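You operate a simulated robot arm through the tools that you are given. There is no shell and no other tool. Be economical: measure what you need, move in short steps, check, and stop when the job is done.

Carry out the task below with a simulated robot arm. There is one attempt and no reset: what you move stays moved.

JOB
Turn the yellow buckle to the carousel's opening and stand it on the KIT mat.
Fine: free the catch to turn, lock it again before you reach in.

It is judged by the outcome, as a careful person would: the job done as asked, and still so three seconds after it is handed in. It fails if anything else is knocked over, pushed out of place, dropped, spilled or broken.

ROBOT AND FRAMES
A 7-joint arm with a two-finger parallel gripper, fixed in place. Base frame: the origin is at the foot of the arm, x ahead of it, y to its left, z up; the work surface is at about z = 20. Lengths are in mm, angles in rad, forces in N, time in s.
With the tool pointing down near the work surface it reaches from about 220 to 600 mm from the base axis. Its first joint turns from -1.152 to 1.152 rad. Payload 2.5 kg.
The TCP is the grasp point between the finger pads, 23 mm short of the fingertips. In the tool frame z runs along the fingers and y along their closing line. The gripper opens to 94 mm. The fingers are 38 mm wide and 10 mm thick; the gripper's body (54 by 96 mm) begins 39 mm behind the TCP.
Orientation is that of the tool frame in the base frame, as [roll, pitch, yaw] about the fixed x, y, z axes, in that order (R = Rz(yaw) Ry(pitch) Rx(roll)). With the fingers straight down and closing along the base's y, the tool's x points along the base's -x, its y along +y and its z along -z.

CONTROLS
- The arm moves only by the tool servo_tool. Its argument "moves" is a list of rows, each a list of 7 numbers: the turn, a rotation vector about the base's x, y, z in units of 8 degrees (1.0 is 8 degrees), then the shift along the base's x, y, z in units of 50 mm (1.0 is 50 mm), then the opening, from 0 (shut) to 1 (fully open). In form: [[rx, ry, rz, dx, dy, dz, claw], ...]. A call has 1 to 8 rows; each row shifts and turns the commanded pose from where the row before left it. A call with a number of a shift or a turn outside -1 to 1 is refused whole. Rows are played at 5 a second. More than 50 mm and 0.15 rad between two rows, or a gripper value outside its range, and nothing of the call is played. Where a pose cannot be reached the arm comes as near as it can. A force on the tool above 40 N (or 10 N above the force at the start of the call, whichever is more), or a blocked arm, ends the call early, and 0.2 s more pass. The fingers move at their own pace (about 108 mm/s each) and stop on an object; they squeeze with about 38 N. The grip force told is the motor's: it shows also when the fingers shut on nothing. Time passes only in rows, and 0.2 s behind the last, so rows that do not move let the fingers close. It gives the time, the measured TCP pose, the force on the tool (base axes), the opening and the grip force at its end, in the units of the frame above (readings bear some noise).
- Cameras (640 x 400 px; columns grow to the right, rows downward): "scene" is fixed at [131.3, -416.8, 547.6]; the picture's right is [0.72, -0.69, 0.00], its down [-0.37, -0.39, -0.84] and it looks along [0.58, 0.61, -0.54] (base axes); focal length 246 px, centre (320, 200). "wrist" rides on the gripper at [86, 16, -75] in the tool frame; the picture's right is [-0.18, 0.98, 0.00], its down [-0.58, -0.11, -0.81] and it looks along [-0.79, -0.15, 0.59] (tool axes); focal length 243 px, centre (320, 200). There is no depth. A picture from a camera that has moved, and an enlarged one, comes with that camera's place and axes in the base frame and with its lens.
- grab_frame(camera): a new picture of that camera. The clock stands still meanwhile.
- enlarge(camera, box): a new picture of the part [left, top, right, bottom] of that camera's present view, enlarged. The clock stands still meanwhile.
- job_done(): hands the job in; it is judged then, once.

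Work in short steps. Places have to be worked out from the pictures, the camera data and where the tool is seen: move nearer, look again, correct. Check each grasp and each placing, and mend what went wrong. You have 120 turns and 68 pictures in all, those below and enlarged ones among them. Open the gripper and draw the arm clear of the work before you hand the job in, unless the task says otherwise; then end with one line.

The tools are called after "Request:" by a JSON object that holds its "name" and its "arguments". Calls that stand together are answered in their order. servo_tool: Moves the arm, as the interface text tells. Its arguments: {"type":"object","properties":{"moves":{"type":"array","items":{"type":"array","items":{"type":"number"}}}},"required":["moves"]} The other tools are called the same way: grab_frame (camera) takes a picture; enlarge (camera, box) takes an enlarged picture of a part of a camera's view; job_done () hands the job in.

At the start:

```text
t: 0.0
ee_pos: [308.6, -228.8, 426.5]
ee_rot: [-3.141, -0.001, -3.142]
ft_force: [0.7, -1.1, -0.1]
finger_gap: 94.0
grip_force: 0.0
```

scene: 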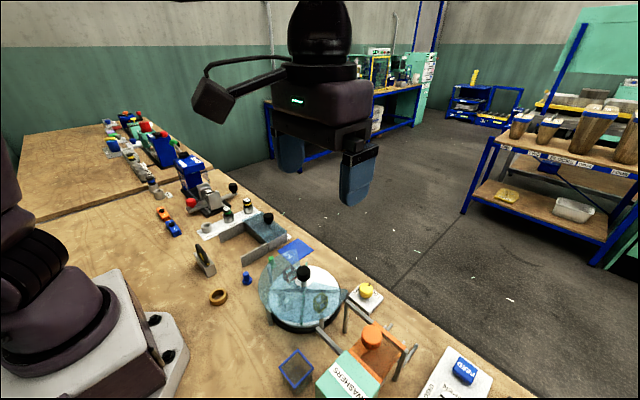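
wrist: 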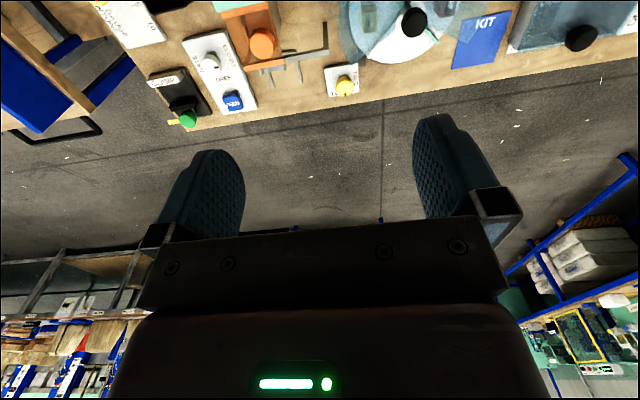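

The carousel appears near scene pixel (303,295), with the KIT mat behind it. I'll enlarge that area first.

Request:
{"name": "enlarge", "arguments": {"camera": "scene", "box": [230, 220, 390, 340]}}

Request:
{"name": "enlarge", "arguments": {"camera": "scene", "box": [140, 160, 460, 400]}}

```text
3.33 times, centred on (310, 280) of scene
camera zoom: at [131.3, -416.8, 547.6], right [0.72, -0.69, 0.0], down [-0.37, -0.39, -0.84], along [0.58, 0.61, -0.54], focal length 819 px, centre (353, -67)
```

zoom: 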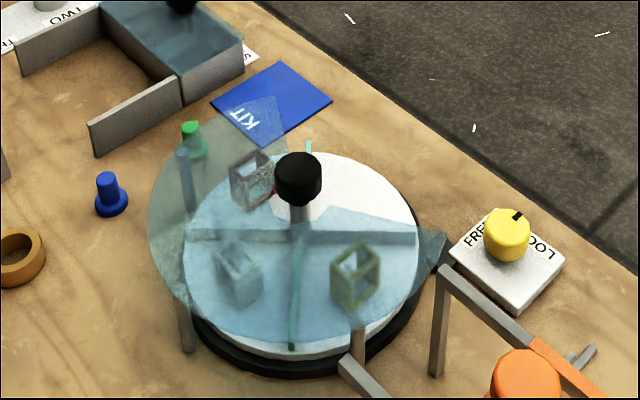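

```text
1.67 times, centred on (300, 280) of scene
camera zoom: at [131.3, -416.8, 547.6], right [0.72, -0.69, 0.0], down [-0.37, -0.39, -0.84], along [0.58, 0.61, -0.54], focal length 409 px, centre (353, 67)
```

zoom: 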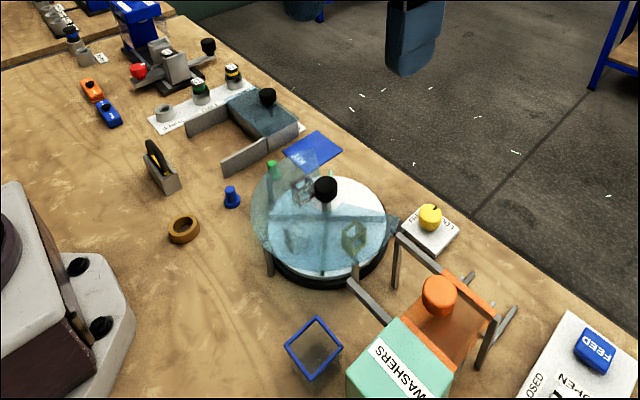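

The catch dial is near (470,-220), the carousel centre near (361,-122) and the mat near (449,23). I'll move back and up for a wrist view of the carousel.

Request:
{"name": "servo_tool", "arguments": {"moves": [[0, 0, 0, -0.8, 0.9, 0, 1], [0, 0, 0, -0.8, 0.9, 0, 1], [0, 0, 0, 0, 0.2, 0, 1], [0, 0, 0, 0, 0, 0, 1]]}}

Request:
{"name": "grab_frame", "arguments": {"camera": "wrist"}}

```text
refused: row 1 steps farther than a row can; nothing moved
```

```text
63 pictures are left
camera wrist: at [222.3, -213.8, 501.3], right [0.18, 0.98, 0.0], down [0.58, -0.11, 0.81], along [0.79, -0.15, -0.59], focal length 243 px, centre (320, 200)
```

wrist: 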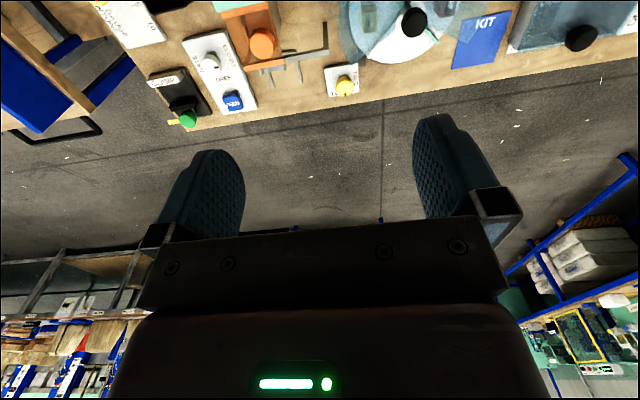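

The combined step was over 50 mm, so I'll use smaller rows and hold off on the picture until the arm has moved.

Request:
{"name": "servo_tool", "arguments": {"moves": [[0, 0, 0, -0.6, 0.7, 0, 1], [0, 0, 0, -0.6, 0.7, 0, 1], [0, 0, 0, -0.4, 0.7, 0, 1], [0, 0, 0, 0, 0, 0, 1]]}}

```text
t: 1.0
ee_pos: [228.1, -125.1, 427.3]
ee_rot: [-3.141, -0.001, 3.139]
ft_force: [0.0, -0.5, -0.1]
finger_gap: 94.0
grip_force: 0.0
```

The arm arrived where I wanted it, so I'll look at the carousel.

Request:
{"name": "grab_frame", "arguments": {"camera": "wrist"}}

Request:
{"name": "enlarge", "arguments": {"camera": "wrist", "box": [200, 0, 440, 150]}}

```text
62 pictures are left
camera wrist: at [141.3, -108.8, 502.2], right [0.19, 0.98, 0.0], down [0.58, -0.11, 0.81], along [0.79, -0.15, -0.59], focal length 243 px, centre (320, 200)
```

wrist: 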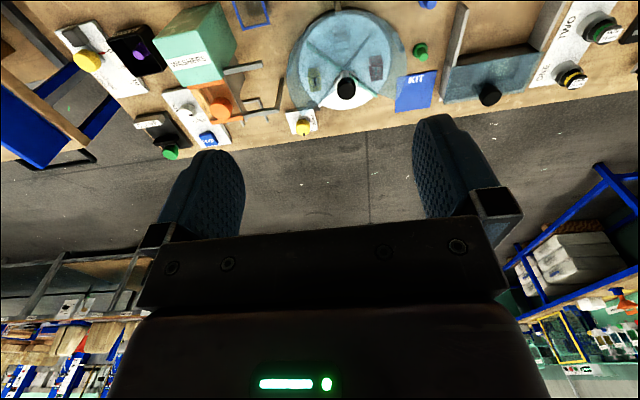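

```text
2.67 times, centred on (320, 75) of wrist
camera zoom: at [141.3, -108.8, 502.2], right [0.19, 0.98, 0.0], down [0.58, -0.11, 0.81], along [0.79, -0.15, -0.59], focal length 647 px, centre (320, 533)
```

zoom: 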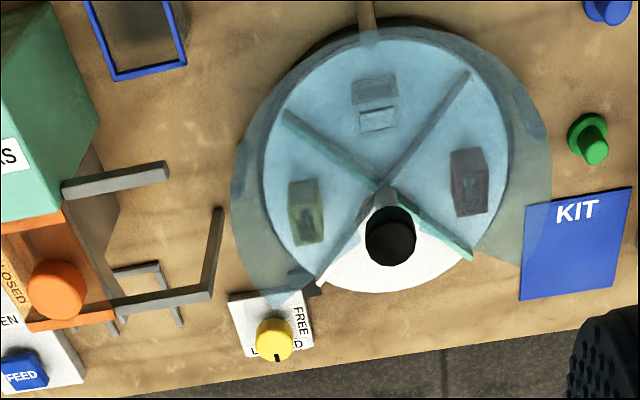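

The opening faces +x and that sector is empty. The yellow buckle sits at the -y side and needs about +90° (counter-clockwise from above). I'll zoom in on the dial and the carousel.

Request:
{"name": "enlarge", "arguments": {"camera": "wrist", "box": [276, 95, 332, 145]}}

Request:
{"name": "enlarge", "arguments": {"camera": "scene", "box": [335, 265, 391, 300]}}

Request:
{"name": "enlarge", "arguments": {"camera": "scene", "box": [255, 240, 351, 320]}}

```text
8.00 times, centred on (304, 120) of wrist
camera zoom: at [141.3, -108.8, 502.2], right [0.19, 0.98, 0.0], down [0.58, -0.11, 0.81], along [0.79, -0.15, -0.59], focal length 1941 px, centre (448, 840)
```

zoom: 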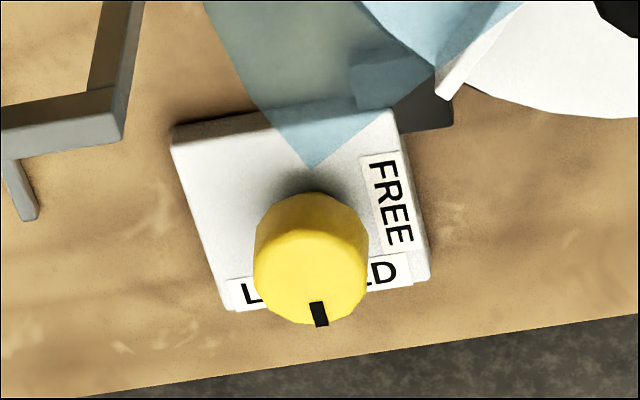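

```text
11.43 times, centred on (363, 282) of scene
camera zoom: at [131.3, -416.8, 547.6], right [0.72, -0.69, 0.0], down [-0.37, -0.39, -0.84], along [0.58, 0.61, -0.54], focal length 2806 px, centre (-171, -743)
```

zoom: 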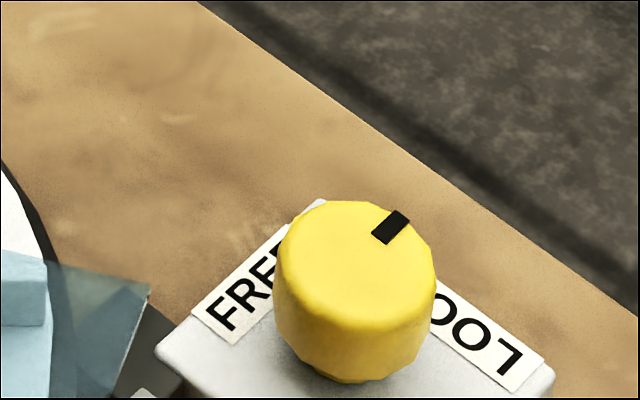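

```text
5.00 times, centred on (303, 280) of scene
camera zoom: at [131.3, -416.8, 547.6], right [0.72, -0.69, 0.0], down [-0.37, -0.39, -0.84], along [0.58, 0.61, -0.54], focal length 1228 px, centre (405, -200)
```

zoom: 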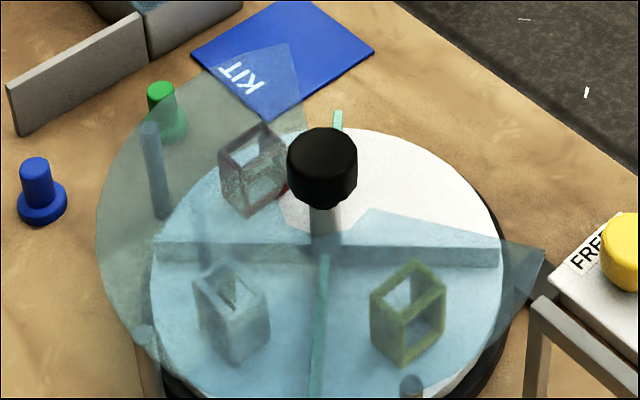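

The dial reads LOCKED with its pointer at +x, and FREE is on the +y side, so freeing it takes a +90° turn. I'll come over the dial at about (477,-214) with the tool pre-rotated -90°, so that the turn ends at the nominal yaw.

Request:
{"name": "servo_tool", "arguments": {"moves": [[0, 0, -0.9375, 0.415, -0.148, -0.3, 0.6], [0, 0, -0.9375, 0.415, -0.148, -0.4, 0.6], [0, 0, -0.9375, 0.415, -0.148, -0.4, 0.6], [0, 0, -0.9375, 0.415, -0.148, -0.4, 0.6], [0, 0, -0.9375, 0.415, -0.148, -0.4, 0.6], [0, 0, -0.9375, 0.415, -0.148, -0.4, 0.6]]}}

Request:
{"name": "servo_tool", "arguments": {"moves": [[0, 0, -0.9375, 0.415, -0.148, -0.4, 0.6], [0, 0, -0.9375, 0.415, -0.148, -0.4, 0.6], [0, 0, -0.9375, 0.415, -0.148, -0.4, 0.6], [0, 0, -0.9375, 0.415, -0.148, -0.4, 0.6], [0, 0, -0.9375, 0.415, -0.148, -0.4, 0.6], [0, 0, -0.9375, 0.415, -0.148, -0.3, 0.6], [0, 0, 0, 0, 0, 0, 0.6]]}}

Request:
{"name": "grab_frame", "arguments": {"camera": "wrist"}}

Request:
{"name": "grab_frame", "arguments": {"camera": "scene"}}

```text
t: 2.4
ee_pos: [353.0, -170.9, 310.3]
ee_rot: [-3.141, 0.001, 2.353]
ft_force: [-0.6, 0.4, 0.0]
finger_gap: 56.4
grip_force: 0.1
```

```text
t: 4.0
ee_pos: [479.9, -213.3, 196.3]
ee_rot: [-3.14, 0.0, 1.567]
ft_force: [-1.0, 0.6, -0.2]
finger_gap: 56.2
grip_force: 0.1
```

```text
57 pictures are left
camera wrist: at [496.1, -127.7, 270.7], right [0.98, -0.19, 0.0], down [-0.11, -0.58, 0.81], along [-0.15, -0.79, -0.59], focal length 243 px, centre (320, 200)
```

wrist: 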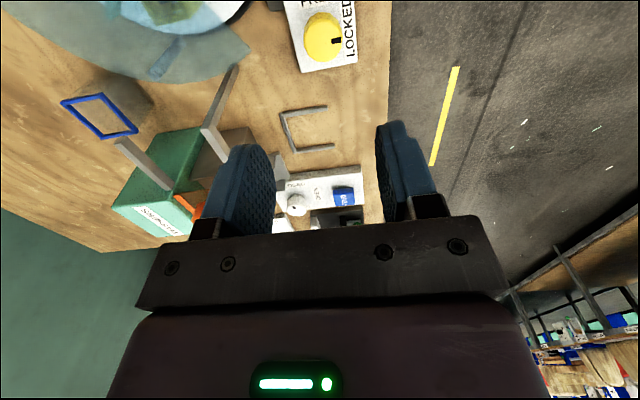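

```text
56 pictures are left
```

scene: 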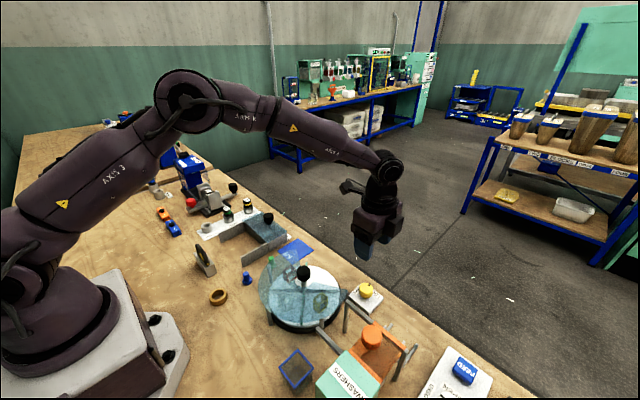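

In the wrist view the dial top sits near (482,-208), about 2 mm in +x and 5 mm in +y from the TCP. I'll correct that, descend to around z=110 and look again.

Request:
{"name": "servo_tool", "arguments": {"moves": [[0, 0, 0, 0.05, 0.1, -0.6, 0.6], [0, 0, 0, 0, 0, -0.6, 0.6], [0, 0, 0, 0, 0, -0.6, 0.6], [0, 0, 0, 0, 0, 0, 0.6]]}}

Request:
{"name": "grab_frame", "arguments": {"camera": "wrist"}}

Request:
{"name": "enlarge", "arguments": {"camera": "scene", "box": [310, 220, 430, 310]}}

```text
t: 5.0
ee_pos: [478.8, -208.7, 105.8]
ee_rot: [3.141, 0.001, 1.568]
ft_force: [0.3, 0.1, -0.5]
finger_gap: 56.4
grip_force: 0.0
```

```text
55 pictures are left
camera wrist: at [495.8, -122.2, 180.5], right [0.98, -0.18, 0.0], down [-0.11, -0.58, 0.81], along [-0.15, -0.79, -0.59], focal length 243 px, centre (320, 200)
```

wrist: 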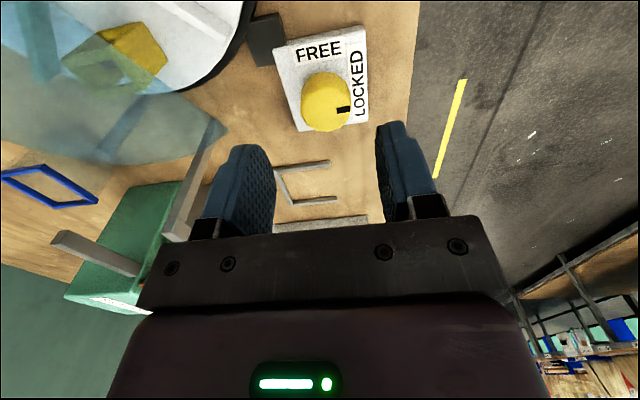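

```text
4.44 times, centred on (370, 265) of scene
camera zoom: at [131.3, -416.8, 547.6], right [0.72, -0.69, 0.0], down [-0.37, -0.39, -0.84], along [0.58, 0.61, -0.54], focal length 1091 px, centre (98, -89)
```

zoom: 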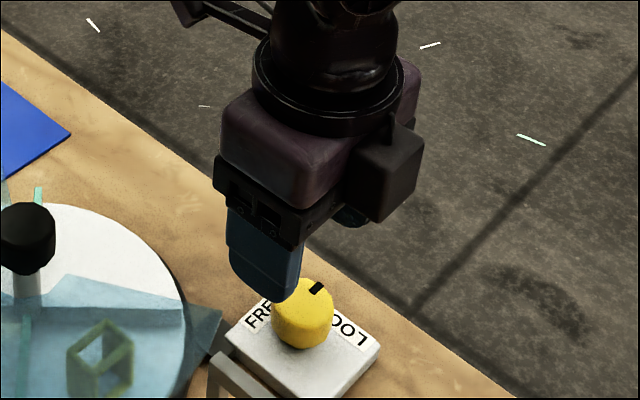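

The dial top is at about (482.5,-206.5) with a diameter of about 32 mm. I'll correct for that and descend to z≈62.

Request:
{"name": "servo_tool", "arguments": {"moves": [[0, 0, 0, 0.075, 0.04, -0.44, 0.6], [0, 0, 0, 0, 0, -0.44, 0.6], [0, 0, 0, 0, 0, 0, 0.6]]}}

Request:
{"name": "grab_frame", "arguments": {"camera": "wrist"}}

Request:
{"name": "enlarge", "arguments": {"camera": "scene", "box": [330, 240, 410, 310]}}

```text
t: 5.8
ee_pos: [484.8, -207.1, 62.9]
ee_rot: [-3.14, 0.0, 1.573]
ft_force: [0.5, -0.5, -0.1]
finger_gap: 56.3
grip_force: 0.0
```

```text
53 pictures are left
camera wrist: at [501.0, -120.5, 137.0], right [0.98, -0.18, 0.0], down [-0.11, -0.58, 0.81], along [-0.15, -0.79, -0.59], focal length 243 px, centre (320, 200)
```

wrist: 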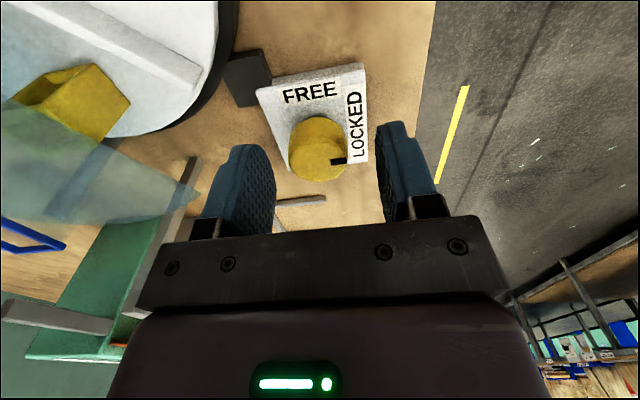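

```text
5.71 times, centred on (370, 275) of scene
camera zoom: at [131.3, -416.8, 547.6], right [0.72, -0.69, 0.0], down [-0.37, -0.39, -0.84], along [0.58, 0.61, -0.54], focal length 1403 px, centre (34, -229)
```

zoom: 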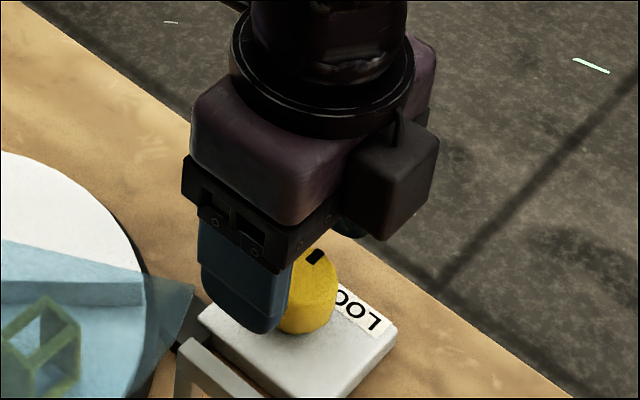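

The dial is aligned to about 1 mm. I'll go down 7 mm more and close on it.

Request:
{"name": "servo_tool", "arguments": {"moves": [[0, 0, 0, -0.02, 0, -0.14, 0.6], [0, 0, 0, 0, 0, 0, 0.6], [0, 0, 0, 0, 0, 0, 0.2], [0, 0, 0, 0, 0, 0, 0.2]]}}

```text
t: 6.8
ee_pos: [482.7, -206.9, 55.9]
ee_rot: [-3.138, -0.002, 1.567]
ft_force: [-15.3, 4.0, 8.8]
finger_gap: 33.7
grip_force: 45.1
```

The fingers hold the dial at 33.7 mm. Now I'll turn it +90° to FREE.

Request:
{"name": "servo_tool", "arguments": {"moves": [[0, 0, 0.9375, 0, 0, 0, 0.2], [0, 0, 0.9375, 0, 0, 0, 0.2], [0, 0, 0.9375, 0, 0, 0, 0.2], [0, 0, 0.9375, 0, 0, 0, 0.2], [0, 0, 0.9375, 0, 0, 0, 0.2], [0, 0, 0.9375, 0, 0, 0, 0.2]]}}

Request:
{"name": "servo_tool", "arguments": {"moves": [[0, 0, 0.9375, 0, 0, 0, 0.2], [0, 0, 0.9375, 0, 0, 0, 0.2], [0, 0, 0.9375, 0, 0, 0, 0.2], [0, 0, 0.9375, 0, 0, 0, 0.2], [0, 0, 0.9375, 0, 0, 0, 0.2], [0, 0, 0.9375, 0, 0, 0, 0.2]]}}

Request:
{"name": "grab_frame", "arguments": {"camera": "wrist"}}

```text
t: 7.4
ee_pos: [480.5, -207.0, 54.5]
ee_rot: [-3.134, -0.005, 1.776]
ft_force: [-3.3, 2.5, 1.8]
finger_gap: 33.5
grip_force: 45.1
stopped in row 2: the force on the tool passed its limit (the readings are from after the stop); the commanded pose is now the measured one
```

```text
t: 8.7
ee_pos: [476.7, -209.0, 53.9]
ee_rot: [-3.125, -0.013, 2.464]
ft_force: [-3.3, 0.8, 2.5]
finger_gap: 33.5
grip_force: 44.6
stopped in row 6: the force on the tool passed its limit (the readings are from after the stop); the commanded pose is now the measured one
```

```text
51 pictures are left
camera wrist: at [422.1, -142.0, 130.6], right [0.76, 0.65, -0.02], down [0.4, -0.45, 0.8], along [0.51, -0.62, -0.6], focal length 243 px, centre (320, 200)
```

wrist: 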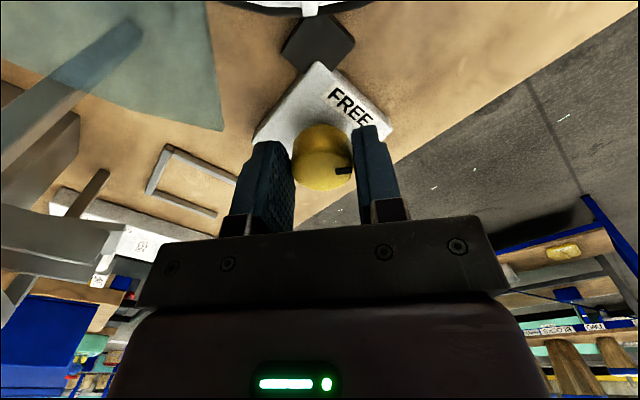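

The dial follows the grip and has turned about 51°. The TCP drift says the dial centre is nearer (482,-214), so I'll finish the last 39° along an arc around that centre.

Request:
{"name": "servo_tool", "arguments": {"moves": [[0, 0, 0.97, -0.012, -0.014, 0, 0.2], [0, 0, 0.97, -0.01, -0.016, 0, 0.2], [0, 0, 0.97, -0.008, -0.018, 0, 0.2], [0, 0, 0.97, -0.007, -0.019, 0, 0.2], [0, 0, 0.97, -0.005, -0.02, 0, 0.2], [0, 0, 0, 0, 0, 0, 0.2]]}}

Request:
{"name": "grab_frame", "arguments": {"camera": "wrist"}}

```text
t: 10.1
ee_pos: [476.5, -213.9, 55.1]
ee_rot: [-3.127, -0.011, -3.141]
ft_force: [9.3, -5.1, -10.3]
finger_gap: 33.5
grip_force: 44.6
```

```text
50 pictures are left
camera wrist: at [390.5, -195.7, 130.5], right [0.18, 0.98, -0.02], down [0.59, -0.1, 0.8], along [0.79, -0.16, -0.6], focal length 243 px, centre (320, 200)
```

wrist: 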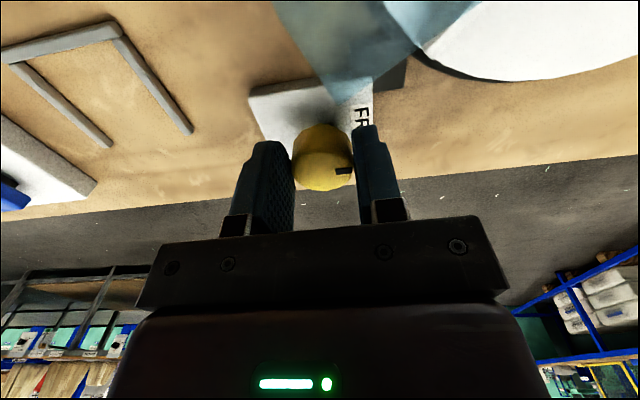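

The pointer now faces FREE at +y. I'll release, lift, level the small tilt, and move over the carousel knob with the tool pre-rotated -90°.

Request:
{"name": "servo_tool", "arguments": {"moves": [[0, 0, 0, 0, 0, 0, 0.6], [0, 0, 0, 0, 0, 0, 0.6], [0, 0, 0, 0, 0, 0.5, 0.6], [0.1, -0.08, 0, 0, 0, 0.9, 0.6], [0, 0, 0, 0, 0, 0.9, 0.6], [0, 0, 0, 0, 0, 0.7, 0.6]]}}

Request:
{"name": "servo_tool", "arguments": {"moves": [[0, 0, -0.9375, -0.18, 0.16, 0, 0.6], [0, 0, -0.9375, -0.18, 0.16, 0, 0.6], [0, 0, -0.9375, -0.18, 0.16, 0, 0.6], [0, 0, -0.9375, -0.18, 0.16, 0, 0.6], [0, 0, -0.9375, -0.18, 0.16, 0, 0.6], [0, 0, -0.9375, -0.18, 0.16, 0, 0.6]]}}

Request:
{"name": "servo_tool", "arguments": {"moves": [[0, 0, -0.9375, -0.18, 0.16, 0, 0.6], [0, 0, -0.9375, -0.18, 0.16, 0, 0.6], [0, 0, -0.9375, -0.18, 0.16, 0, 0.6], [0, 0, -0.9375, -0.18, 0.16, 0, 0.6], [0, 0, -0.9375, -0.18, 0.16, 0, 0.6], [0, 0, -0.9375, -0.18, 0.16, 0, 0.6], [0, 0, 0, 0, 0, 0, 0.6]]}}

Request:
{"name": "grab_frame", "arguments": {"camera": "wrist"}}

Request:
{"name": "enlarge", "arguments": {"camera": "scene", "box": [230, 190, 390, 310]}}

```text
t: 11.5
ee_pos: [477.5, -211.8, 204.8]
ee_rot: [-3.14, -0.001, 3.14]
ft_force: [0.6, 0.3, -0.2]
finger_gap: 56.4
grip_force: 0.0
```

```text
t: 12.9
ee_pos: [421.3, -164.2, 205.9]
ee_rot: [-3.14, -0.001, 2.352]
ft_force: [-0.1, 0.1, 0.4]
finger_gap: 56.3
grip_force: 0.0
```

```text
t: 14.5
ee_pos: [367.7, -116.3, 205.0]
ee_rot: [-3.14, 0.0, 1.568]
ft_force: [0.8, 0.4, -1.0]
finger_gap: 56.4
grip_force: 0.0
```

```text
49 pictures are left
camera wrist: at [383.9, -30.6, 280.3], right [0.98, -0.19, 0.0], down [-0.11, -0.58, 0.81], along [-0.15, -0.79, -0.59], focal length 243 px, centre (320, 200)
```

wrist: 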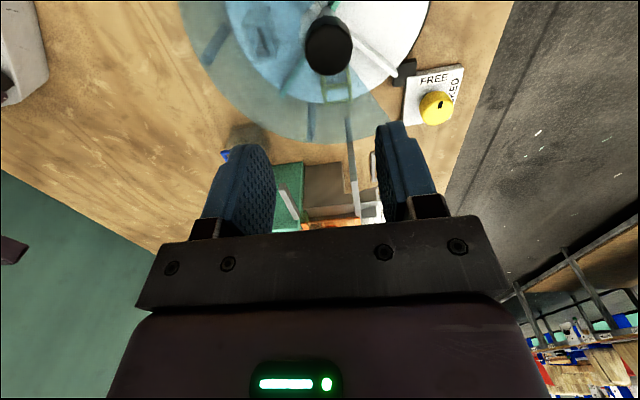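

```text
3.33 times, centred on (310, 250) of scene
camera zoom: at [131.3, -416.8, 547.6], right [0.72, -0.69, 0.0], down [-0.37, -0.39, -0.84], along [0.58, 0.61, -0.54], focal length 819 px, centre (353, 33)
```

zoom: 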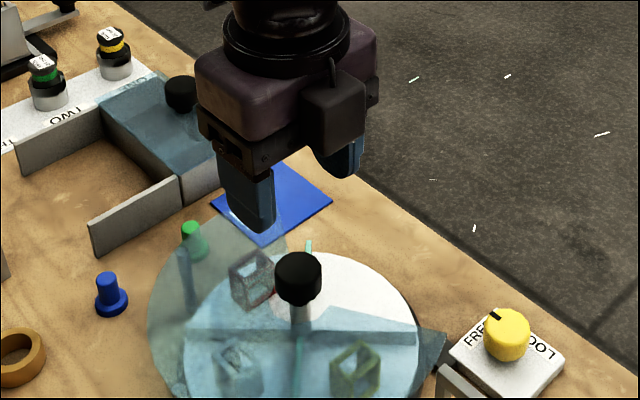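

The dial reads FREE. The knob top triangulates to about (374,-105,102), so I'll shift there, descend to z≈150 and look again.

Request:
{"name": "servo_tool", "arguments": {"moves": [[0, 0, 0, 0.12, 0.2, -0.4, 0.6], [0, 0, 0, 0, 0, -0.7, 0.6], [0, 0, 0, 0, 0, 0, 0.6]]}}

Request:
{"name": "grab_frame", "arguments": {"camera": "wrist"}}

Request:
{"name": "enlarge", "arguments": {"camera": "scene", "box": [260, 220, 360, 295]}}

```text
t: 15.3
ee_pos: [373.2, -107.6, 150.2]
ee_rot: [-3.141, 0.0, 1.569]
ft_force: [0.1, 0.7, 1.1]
finger_gap: 56.4
grip_force: 0.1
```

```text
47 pictures are left
camera wrist: at [389.7, -20.9, 225.1], right [0.98, -0.19, 0.0], down [-0.11, -0.58, 0.81], along [-0.15, -0.79, -0.59], focal length 243 px, centre (320, 200)
```

wrist: 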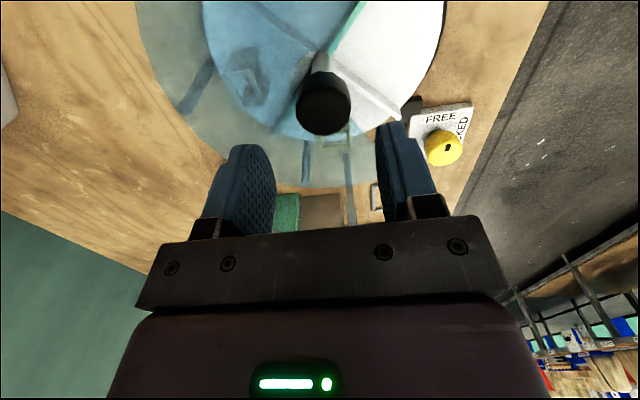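

```text
5.33 times, centred on (310, 258) of scene
camera zoom: at [131.3, -416.8, 547.6], right [0.72, -0.69, 0.0], down [-0.37, -0.39, -0.84], along [0.58, 0.61, -0.54], focal length 1310 px, centre (373, -107)
```

zoom: 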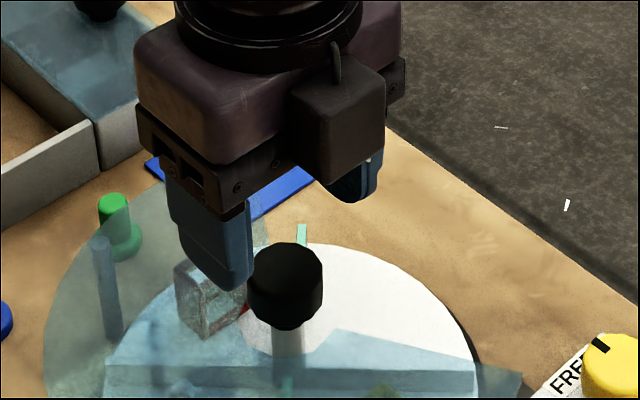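

The bottom edges of the knob outline place its axis at about (374.5,-106), with the top at z≈100 and a height of about 19 mm. I'll descend until the fingertips are near z=81 and grip.

Request:
{"name": "servo_tool", "arguments": {"moves": [[0, 0, 0, 0.025, 0.03, -0.5, 0.6], [0, 0, 0, 0, 0, -0.42, 0.6], [0, 0, 0, 0, 0, 0, 0.6]]}}

Request:
{"name": "grab_frame", "arguments": {"camera": "wrist"}}

Request:
{"name": "enlarge", "arguments": {"camera": "scene", "box": [260, 220, 360, 295]}}

```text
t: 16.1
ee_pos: [375.7, -105.7, 104.5]
ee_rot: [-3.139, 0.0, 1.57]
ft_force: [-1.0, 0.0, 0.1]
finger_gap: 56.5
grip_force: 0.1
```

```text
45 pictures are left
camera wrist: at [392.1, -19.4, 178.8], right [0.98, -0.19, 0.0], down [-0.11, -0.58, 0.81], along [-0.15, -0.79, -0.59], focal length 243 px, centre (320, 200)
```

wrist: 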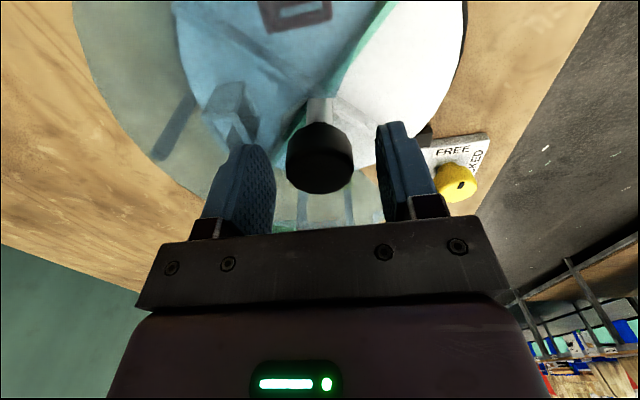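

```text
5.33 times, centred on (310, 258) of scene
camera zoom: at [131.3, -416.8, 547.6], right [0.72, -0.69, 0.0], down [-0.37, -0.39, -0.84], along [0.58, 0.61, -0.54], focal length 1310 px, centre (373, -107)
```

zoom: 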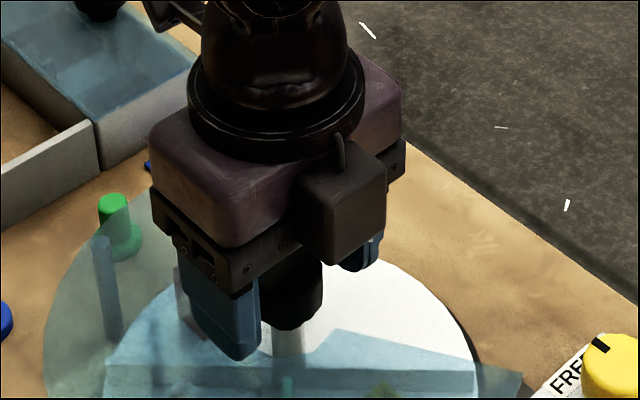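

The knob is centred between the fingers, so I'll grip it.

Request:
{"name": "servo_tool", "arguments": {"moves": [[0, 0, 0, 0, 0.02, 0, 0.2], [0, 0, 0, 0, 0, 0, 0.2], [0, 0, 0, 0, 0, 0, 0.2]]}}

```text
t: 16.9
ee_pos: [373.6, -104.2, 104.3]
ee_rot: [3.141, 0.001, 1.568]
ft_force: [7.1, -9.2, -19.1]
finger_gap: 33.9
grip_force: 44.7
```

The fingers hold the knob at 33.9 mm. I'll start the +90° turn in short steps.

Request:
{"name": "servo_tool", "arguments": {"moves": [[0, 0, 0.6, 0, 0, 0, 0.2], [0, 0, 0.6, 0, 0, 0, 0.2], [0, 0, 0.6, 0, 0, 0, 0.2], [0, 0, 0.6, 0, 0, 0, 0.2], [0, 0, 0.6, 0, 0, 0, 0.2]]}}

Request:
{"name": "enlarge", "arguments": {"camera": "scene", "box": [240, 230, 380, 335]}}

```text
t: 18.1
ee_pos: [374.9, -106.1, 103.3]
ee_rot: [-3.14, 0.003, 1.988]
ft_force: [0.4, -15.1, -6.0]
finger_gap: 33.7
grip_force: 44.8
```

```text
3.81 times, centred on (310, 282) of scene
camera zoom: at [131.3, -416.8, 547.6], right [0.72, -0.69, 0.0], down [-0.37, -0.39, -0.84], along [0.58, 0.61, -0.54], focal length 936 px, centre (358, -114)
```

zoom: 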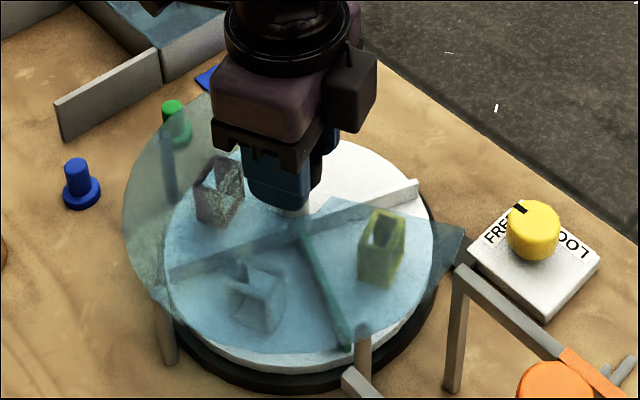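

The turntable turns with the knob and the buckle is moving toward the opening. I'll continue the remaining 66°.

Request:
{"name": "servo_tool", "arguments": {"moves": [[0, 0, 0.69, 0, 0, 0, 0.2], [0, 0, 0.69, 0, 0, 0, 0.2], [0, 0, 0.69, 0, 0, 0, 0.2], [0, 0, 0.69, 0, 0, 0, 0.2], [0, 0, 0.69, 0, 0, 0, 0.2], [0, 0, 0.69, 0, 0, 0, 0.2]]}}

Request:
{"name": "servo_tool", "arguments": {"moves": [[0, 0, 0.69, 0, 0, 0, 0.2], [0, 0, 0.69, 0, 0, 0, 0.2], [0, 0, 0.69, 0, 0, 0, 0.2], [0, 0, 0.69, 0, 0, 0, 0.2], [0, 0, 0.69, 0, 0, 0, 0.2], [0, 0, 0.69, 0, 0, 0, 0.2], [0, 0, 0, 0, 0, 0, 0.2]]}}

Request:
{"name": "enlarge", "arguments": {"camera": "scene", "box": [240, 230, 380, 335]}}

Request:
{"name": "grab_frame", "arguments": {"camera": "wrist"}}

```text
t: 19.5
ee_pos: [374.4, -105.9, 104.9]
ee_rot: [-3.14, 0.0, 2.568]
ft_force: [2.9, -13.6, -8.0]
finger_gap: 33.7
grip_force: 44.8
```

```text
t: 21.1
ee_pos: [374.5, -104.8, 104.6]
ee_rot: [-3.14, 0.002, -3.138]
ft_force: [1.4, -14.1, 5.2]
finger_gap: 33.7
grip_force: 44.5
```

```text
3.81 times, centred on (310, 282) of scene
camera zoom: at [131.3, -416.8, 547.7], right [0.72, -0.69, 0.0], down [-0.37, -0.39, -0.84], along [0.58, 0.61, -0.54], focal length 936 px, centre (358, -114)
```

zoom: 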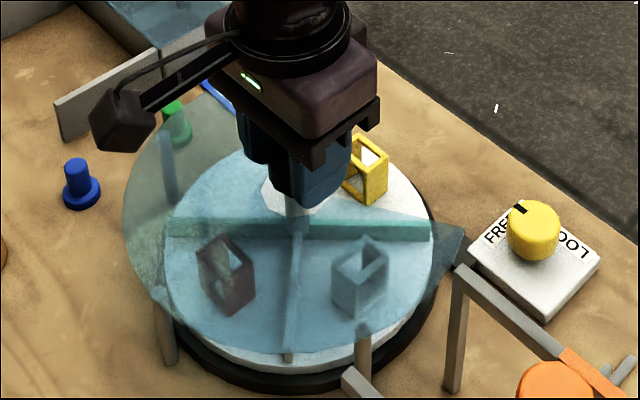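

```text
41 pictures are left
camera wrist: at [288.9, -89.3, 178.8], right [0.18, 0.98, 0.0], down [0.58, -0.1, 0.81], along [0.79, -0.15, -0.59], focal length 243 px, centre (320, 200)
```

wrist: 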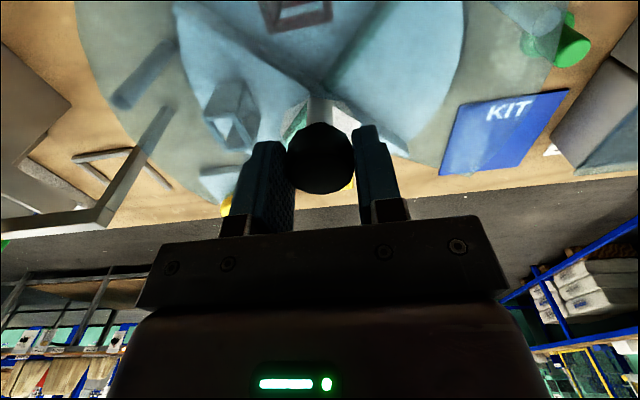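

The yellow buckle is in the opening and the dividers are square again. I'll release, lift, and return to the dial at the present yaw.

Request:
{"name": "servo_tool", "arguments": {"moves": [[0, 0, 0, 0, 0, 0, 0.6], [0, 0, 0, 0, 0, 0, 0.6], [0, 0, 0, 0, 0, 0.6, 0.6], [0, 0, 0, 0, 0, 0.7, 0.6], [0, 0, 0, 0, 0, 0.7, 0.6]]}}

Request:
{"name": "servo_tool", "arguments": {"moves": [[0, 0, 0, 0.53, -0.54, 0, 0.6], [0, 0, 0, 0.53, -0.54, 0, 0.6], [0, 0, 0, 0.53, -0.54, 0, 0.6], [0, 0, 0, 0.53, -0.54, 0, 0.6], [0, 0, 0, 0, 0, -0.8, 0.6], [0, 0, 0, 0, 0, -0.8, 0.6], [0, 0, 0, 0, 0, 0, 0.6]]}}

Request:
{"name": "grab_frame", "arguments": {"camera": "wrist"}}

Request:
{"name": "enlarge", "arguments": {"camera": "scene", "box": [240, 220, 400, 340]}}

```text
t: 22.3
ee_pos: [373.9, -105.1, 205.3]
ee_rot: [-3.138, -0.003, -3.138]
ft_force: [0.6, 0.9, -0.3]
finger_gap: 56.4
grip_force: 0.1
```

```text
t: 23.9
ee_pos: [480.3, -212.5, 122.7]
ee_rot: [-3.138, 0.0, -3.137]
ft_force: [0.2, 0.6, 0.7]
finger_gap: 56.4
grip_force: 0.1
```

```text
40 pictures are left
camera wrist: at [393.6, -196.6, 197.4], right [0.18, 0.98, 0.0], down [0.58, -0.11, 0.81], along [0.79, -0.15, -0.59], focal length 243 px, centre (320, 200)
```

wrist: 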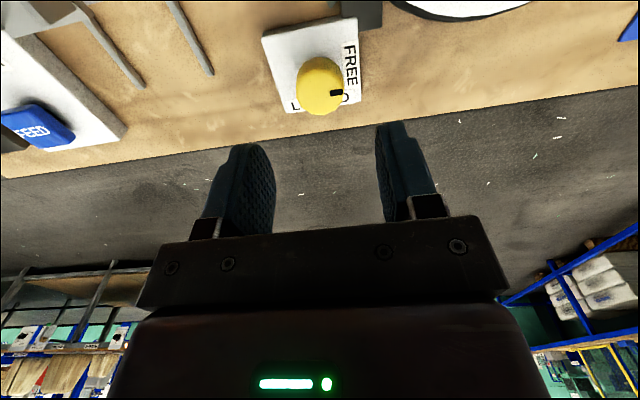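

```text
3.33 times, centred on (320, 280) of scene
camera zoom: at [131.3, -416.8, 547.6], right [0.72, -0.69, 0.0], down [-0.37, -0.39, -0.84], along [0.58, 0.61, -0.54], focal length 819 px, centre (320, -67)
```

zoom: 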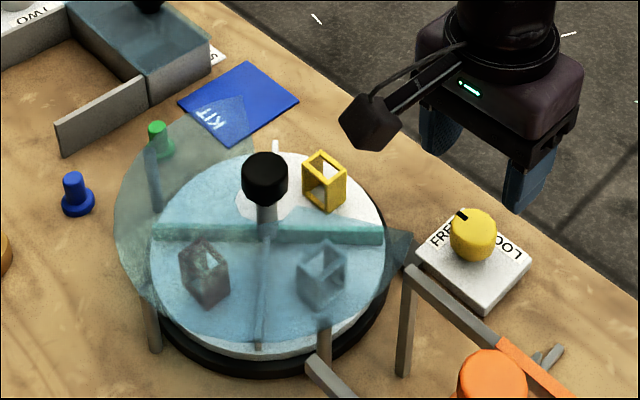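

The dial centre matches the TCP at about (480,-213). I'll descend to the same height as before and grip.

Request:
{"name": "servo_tool", "arguments": {"moves": [[0, 0, 0, 0, 0, -0.66, 0.6], [0, 0, 0, 0, 0, -0.66, 0.6], [0, 0, 0, 0, 0, 0, 0.6], [0, 0, 0, 0, 0, 0, 0.2], [0, 0, 0, 0, 0, 0, 0.2]]}}

```text
t: 25.1
ee_pos: [480.7, -213.5, 58.1]
ee_rot: [-3.139, 0.0, -3.14]
ft_force: [3.6, -2.2, -2.6]
finger_gap: 33.7
grip_force: 45.2
```

The fingers hold the dial with low side force. Now I'll turn it -90° to LOCKED.

Request:
{"name": "servo_tool", "arguments": {"moves": [[0, 0, -0.75, 0, 0, 0, 0.2], [0, 0, -0.75, 0, 0, 0, 0.2], [0, 0, -0.75, 0, 0, 0, 0.2], [0, 0, -0.75, 0, 0, 0, 0.2], [0, 0, -0.75, 0, 0, 0, 0.2], [0, 0, -0.75, 0, 0, 0, 0.2], [0, 0, -0.75, 0, 0, 0, 0.2]]}}

Request:
{"name": "servo_tool", "arguments": {"moves": [[0, 0, -0.75, 0, 0, 0, 0.2], [0, 0, -0.75, 0, 0, 0, 0.2], [0, 0, -0.75, 0, 0, 0, 0.2], [0, 0, -0.75, 0, 0, 0, 0.2], [0, 0, -0.75, 0, 0, 0, 0.2], [0, 0, -0.75, 0, 0, 0, 0.2], [0, 0, -0.75, 0, 0, 0, 0.2], [0, 0, -0.75, 0, 0, 0, 0.2]]}}

Request:
{"name": "grab_frame", "arguments": {"camera": "wrist"}}

```text
t: 26.7
ee_pos: [479.9, -211.7, 57.7]
ee_rot: [3.141, -0.006, 2.406]
ft_force: [-20.1, 12.6, 25.5]
finger_gap: 33.5
grip_force: 44.9
```

```text
t: 28.5
ee_pos: [480.6, -211.8, 58.7]
ee_rot: [3.14, -0.003, 1.574]
ft_force: [7.9, 17.7, 8.0]
finger_gap: 33.4
grip_force: 45.2
```

```text
38 pictures are left
camera wrist: at [498.2, -125.0, 133.3], right [0.98, -0.18, 0.0], down [-0.11, -0.58, 0.8], along [-0.14, -0.79, -0.59], focal length 243 px, centre (320, 200)
```

wrist: 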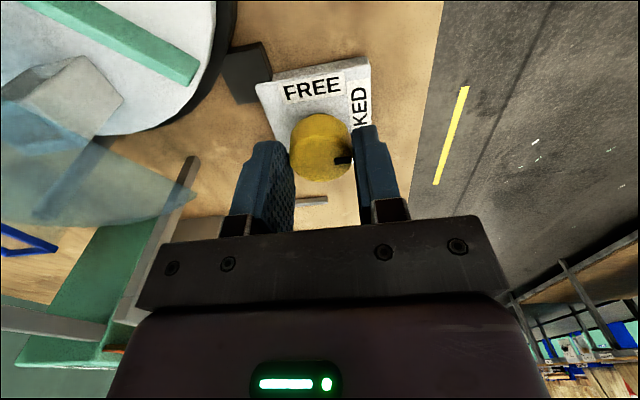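

The pointer is back on LOCKED. I'll release, lift, and move over the buckle at about (428,-107).

Request:
{"name": "servo_tool", "arguments": {"moves": [[0, 0, 0, 0, 0, 0, 0.6], [0, 0, 0, 0, 0, 0, 0.6], [0, 0, 0, 0, 0, 0.7, 0.6], [0, 0, 0, 0, 0, 0.8, 0.6], [0, 0, 0, 0, 0, 0.9, 0.6]]}}

Request:
{"name": "servo_tool", "arguments": {"moves": [[0, 0, 0, -0.35, 0.7, 0, 0.6], [0, 0, 0, -0.35, 0.7, 0, 0.6], [0, 0, 0, -0.35, 0.7, 0, 0.6], [0, 0, 0, 0, 0, 0, 0.6]]}}

Request:
{"name": "grab_frame", "arguments": {"camera": "wrist"}}

Request:
{"name": "enlarge", "arguments": {"camera": "scene", "box": [270, 230, 390, 320]}}

```text
t: 29.7
ee_pos: [479.7, -214.4, 175.7]
ee_rot: [-3.138, 0.001, 1.572]
ft_force: [0.5, 0.8, 0.4]
finger_gap: 56.5
grip_force: 0.1
```

```text
t: 30.7
ee_pos: [425.3, -108.4, 177.0]
ee_rot: [-3.139, 0.0, 1.573]
ft_force: [0.3, 0.2, 0.4]
finger_gap: 56.6
grip_force: 0.1
```

```text
37 pictures are left
camera wrist: at [442.3, -22.8, 252.2], right [0.98, -0.18, 0.0], down [-0.11, -0.58, 0.81], along [-0.15, -0.79, -0.59], focal length 243 px, centre (320, 200)
```

wrist: 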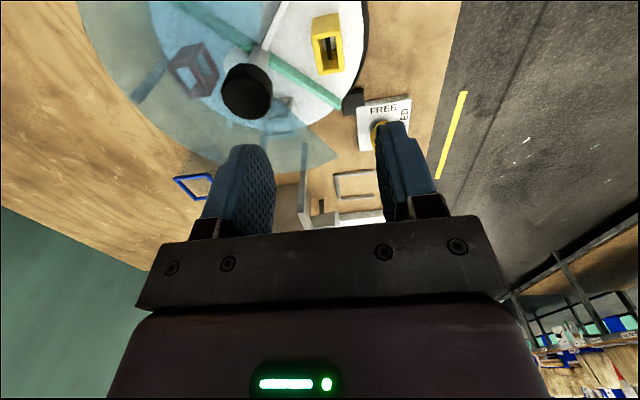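

```text
4.44 times, centred on (330, 275) of scene
camera zoom: at [131.3, -416.8, 547.6], right [0.72, -0.69, 0.0], down [-0.37, -0.39, -0.84], along [0.58, 0.61, -0.54], focal length 1091 px, centre (276, -133)
```

zoom: 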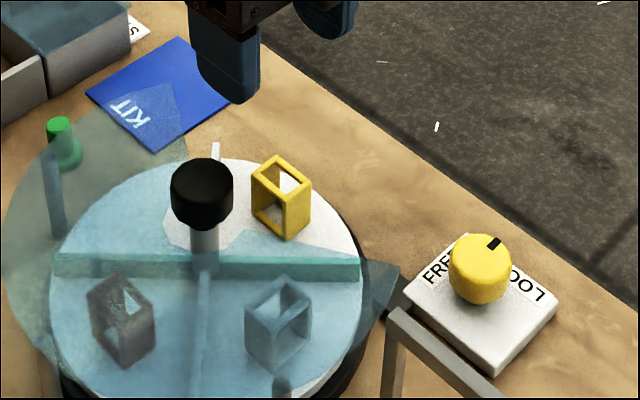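

The dial reads LOCKED and the buckle stands clear in the opening. I'll zoom in on it to get its pose and size.

Request:
{"name": "enlarge", "arguments": {"camera": "wrist", "box": [280, 0, 376, 90]}}

Request:
{"name": "enlarge", "arguments": {"camera": "scene", "box": [308, 255, 348, 285]}}

```text
4.44 times, centred on (328, 45) of wrist
camera zoom: at [442.3, -22.8, 252.2], right [0.98, -0.18, 0.0], down [-0.11, -0.58, 0.81], along [-0.15, -0.79, -0.59], focal length 1078 px, centre (284, 889)
```

zoom: 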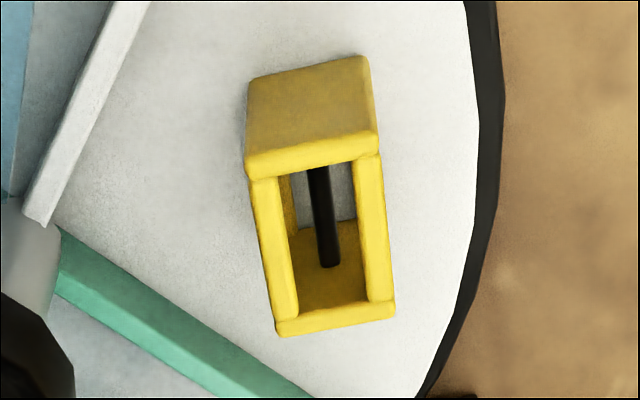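

```text
13.33 times, centred on (328, 270) of scene
camera zoom: at [131.3, -416.8, 547.6], right [0.72, -0.69, 0.0], down [-0.37, -0.39, -0.84], along [0.58, 0.61, -0.54], focal length 3274 px, centre (213, -733)
```

zoom: 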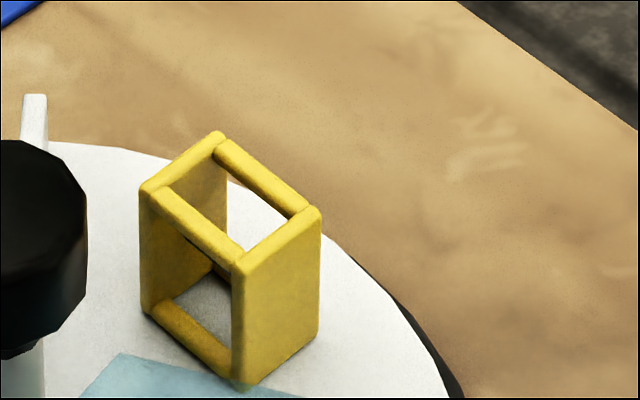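

The buckle is about 20 (x) × 25 (y) × 35 mm, square to the base, with its centre near (434,-106). I'll rotate back to nominal yaw so the fingers close on the solid end plates in y, and position above it.

Request:
{"name": "servo_tool", "arguments": {"moves": [[0, 0, 0.9375, 0, 0, 0, 0.48], [0, 0, 0.9375, 0, 0, 0, 0.48], [0, 0, 0.9375, 0, 0, 0, 0.48], [0, 0, 0.9375, 0, 0, 0, 0.48], [0, 0, 0.9375, 0, 0, 0, 0.48], [0, 0, 0.9375, 0, 0, 0, 0.48]]}}

Request:
{"name": "servo_tool", "arguments": {"moves": [[0, 0, 0.9375, 0, 0, 0, 0.48], [0, 0, 0.9375, 0, 0, 0, 0.48], [0, 0, 0.9375, 0, 0, 0, 0.48], [0, 0, 0.9375, 0, 0, 0, 0.48], [0, 0, 0.9375, 0, 0, 0, 0.48], [0, 0, 0.9375, 0.17, 0.05, 0, 0.48], [0, 0, 0, 0, 0, -0.8, 0.48], [0, 0, 0, 0, 0, 0, 0.48]]}}

Request:
{"name": "grab_frame", "arguments": {"camera": "wrist"}}

Request:
{"name": "enlarge", "arguments": {"camera": "scene", "box": [270, 220, 390, 310]}}

```text
t: 32.1
ee_pos: [427.3, -108.5, 177.4]
ee_rot: [-3.141, 0.001, 2.361]
ft_force: [0.9, -0.4, -0.5]
finger_gap: 45.0
grip_force: 0.0
```

```text
t: 33.9
ee_pos: [435.4, -106.1, 137.3]
ee_rot: [-3.14, 0.0, -3.138]
ft_force: [-0.2, -0.2, 0.6]
finger_gap: 45.0
grip_force: 0.1
```

```text
33 pictures are left
camera wrist: at [349.5, -90.4, 212.5], right [0.18, 0.98, 0.0], down [0.58, -0.11, 0.81], along [0.79, -0.15, -0.59], focal length 243 px, centre (320, 200)
```

wrist: 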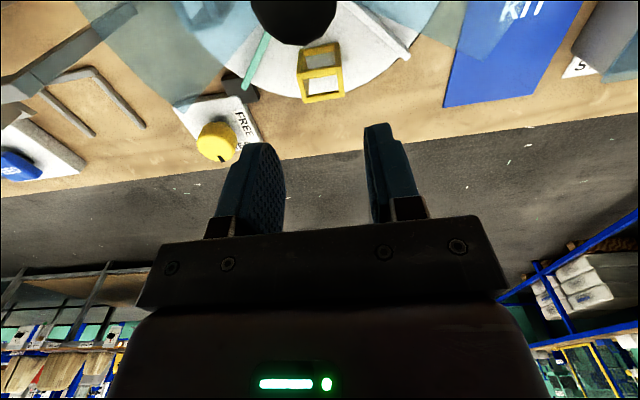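

```text
4.44 times, centred on (330, 265) of scene
camera zoom: at [131.3, -416.8, 547.6], right [0.72, -0.69, 0.0], down [-0.37, -0.39, -0.84], along [0.58, 0.61, -0.54], focal length 1091 px, centre (276, -89)
```

zoom: 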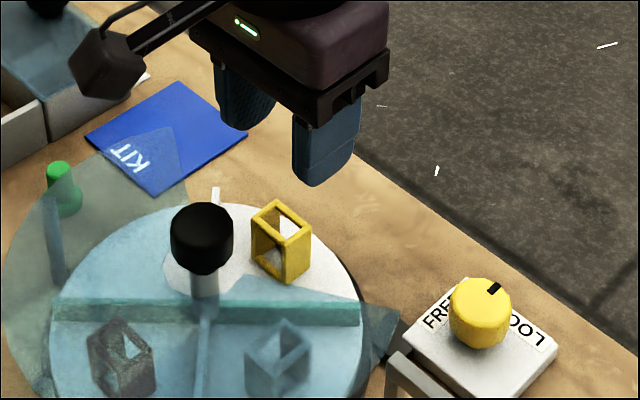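

I'll zoom in on the buckle in this view to fine-tune the offset.

Request:
{"name": "enlarge", "arguments": {"camera": "wrist", "box": [280, 30, 360, 110]}}

```text
5.00 times, centred on (320, 70) of wrist
camera zoom: at [349.5, -90.4, 212.5], right [0.18, 0.98, 0.0], down [0.58, -0.11, 0.81], along [0.79, -0.15, -0.59], focal length 1213 px, centre (320, 850)
```

zoom: 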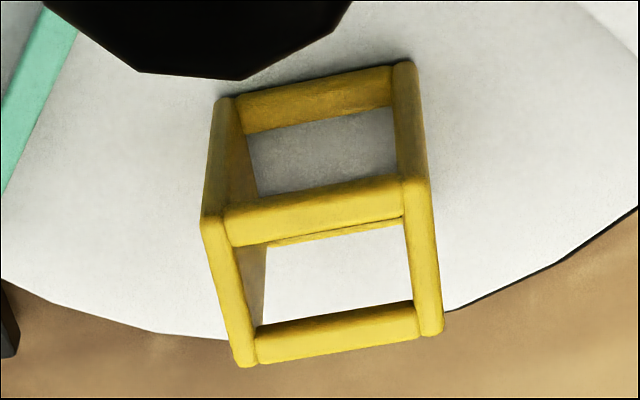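

The buckle centre is at about (431.5,-105.5). I'll shift -4 mm in x, descend to z≈82 and check the clearance.

Request:
{"name": "servo_tool", "arguments": {"moves": [[0, 0, 0, -0.08, 0.01, -0.5, 0.48], [0, 0, 0, 0, 0, -0.6, 0.48], [0, 0, 0, 0, 0, 0, 0.48]]}}

Request:
{"name": "grab_frame", "arguments": {"camera": "wrist"}}

Request:
{"name": "enlarge", "arguments": {"camera": "scene", "box": [280, 225, 380, 300]}}

```text
t: 34.7
ee_pos: [433.2, -107.6, 82.5]
ee_rot: [-3.14, 0.001, -3.139]
ft_force: [0.9, -0.1, -0.2]
finger_gap: 45.2
grip_force: 0.1
```

```text
30 pictures are left
camera wrist: at [346.8, -91.2, 158.3], right [0.18, 0.98, 0.0], down [0.58, -0.11, 0.81], along [0.79, -0.15, -0.59], focal length 243 px, centre (320, 200)
```

wrist: 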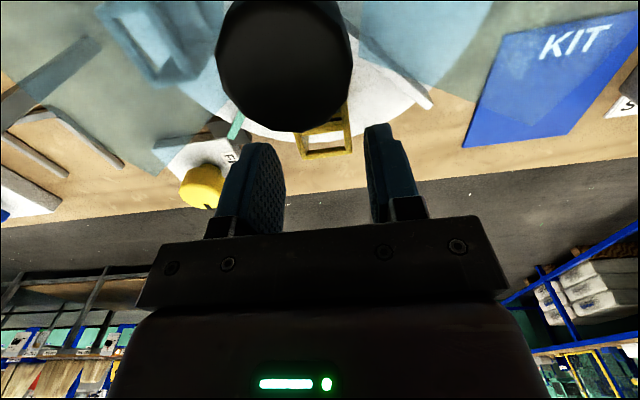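

```text
5.33 times, centred on (330, 262) of scene
camera zoom: at [131.3, -416.8, 547.6], right [0.72, -0.69, 0.0], down [-0.37, -0.39, -0.84], along [0.58, 0.61, -0.54], focal length 1310 px, centre (267, -133)
```

zoom: 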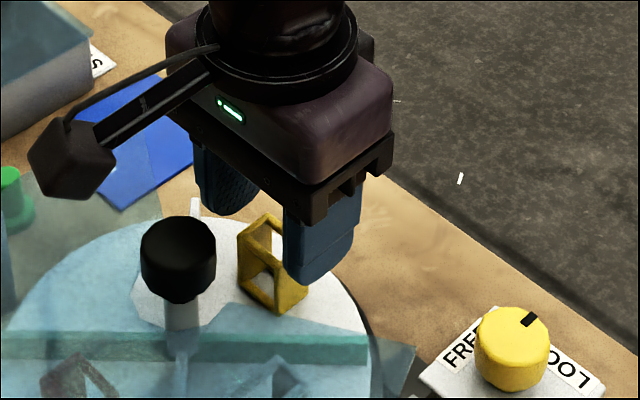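

The fingers straddle the buckle, which sits about 3 mm toward +y and 3 mm toward -x of centre. I'll correct that and descend to z≈64.

Request:
{"name": "servo_tool", "arguments": {"moves": [[0, 0, 0, -0.05, 0.06, -0.1, 0.48], [0, 0, 0, 0, 0, -0.26, 0.48], [0, 0, 0, 0, 0, 0, 0.48]]}}

Request:
{"name": "enlarge", "arguments": {"camera": "scene", "box": [280, 225, 380, 300]}}

Request:
{"name": "grab_frame", "arguments": {"camera": "wrist"}}

```text
t: 35.5
ee_pos: [430.5, -102.2, 65.1]
ee_rot: [-3.139, 0.001, -3.136]
ft_force: [0.5, -0.7, -0.3]
finger_gap: 45.4
grip_force: 0.0
```

```text
5.33 times, centred on (330, 262) of scene
camera zoom: at [131.3, -416.8, 547.6], right [0.72, -0.69, 0.0], down [-0.37, -0.39, -0.84], along [0.58, 0.61, -0.54], focal length 1310 px, centre (267, -133)
```

zoom: 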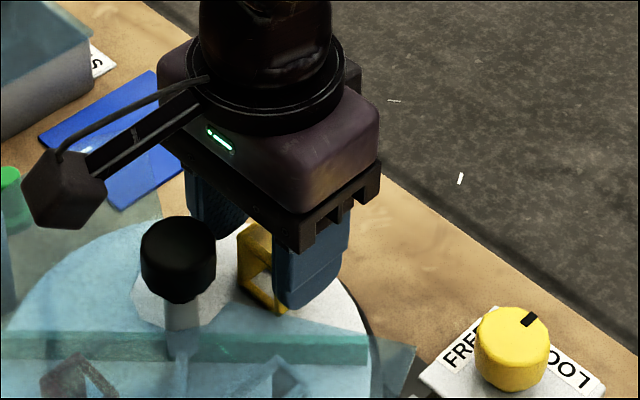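

```text
27 pictures are left
camera wrist: at [344.4, -86.9, 139.7], right [0.18, 0.98, 0.0], down [0.58, -0.11, 0.81], along [0.79, -0.15, -0.59], focal length 243 px, centre (320, 200)
```

wrist: 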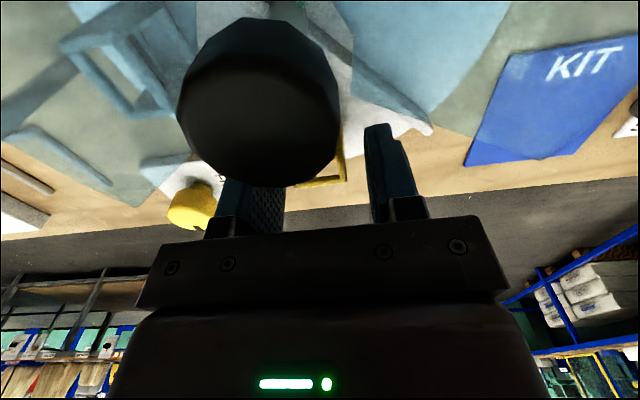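

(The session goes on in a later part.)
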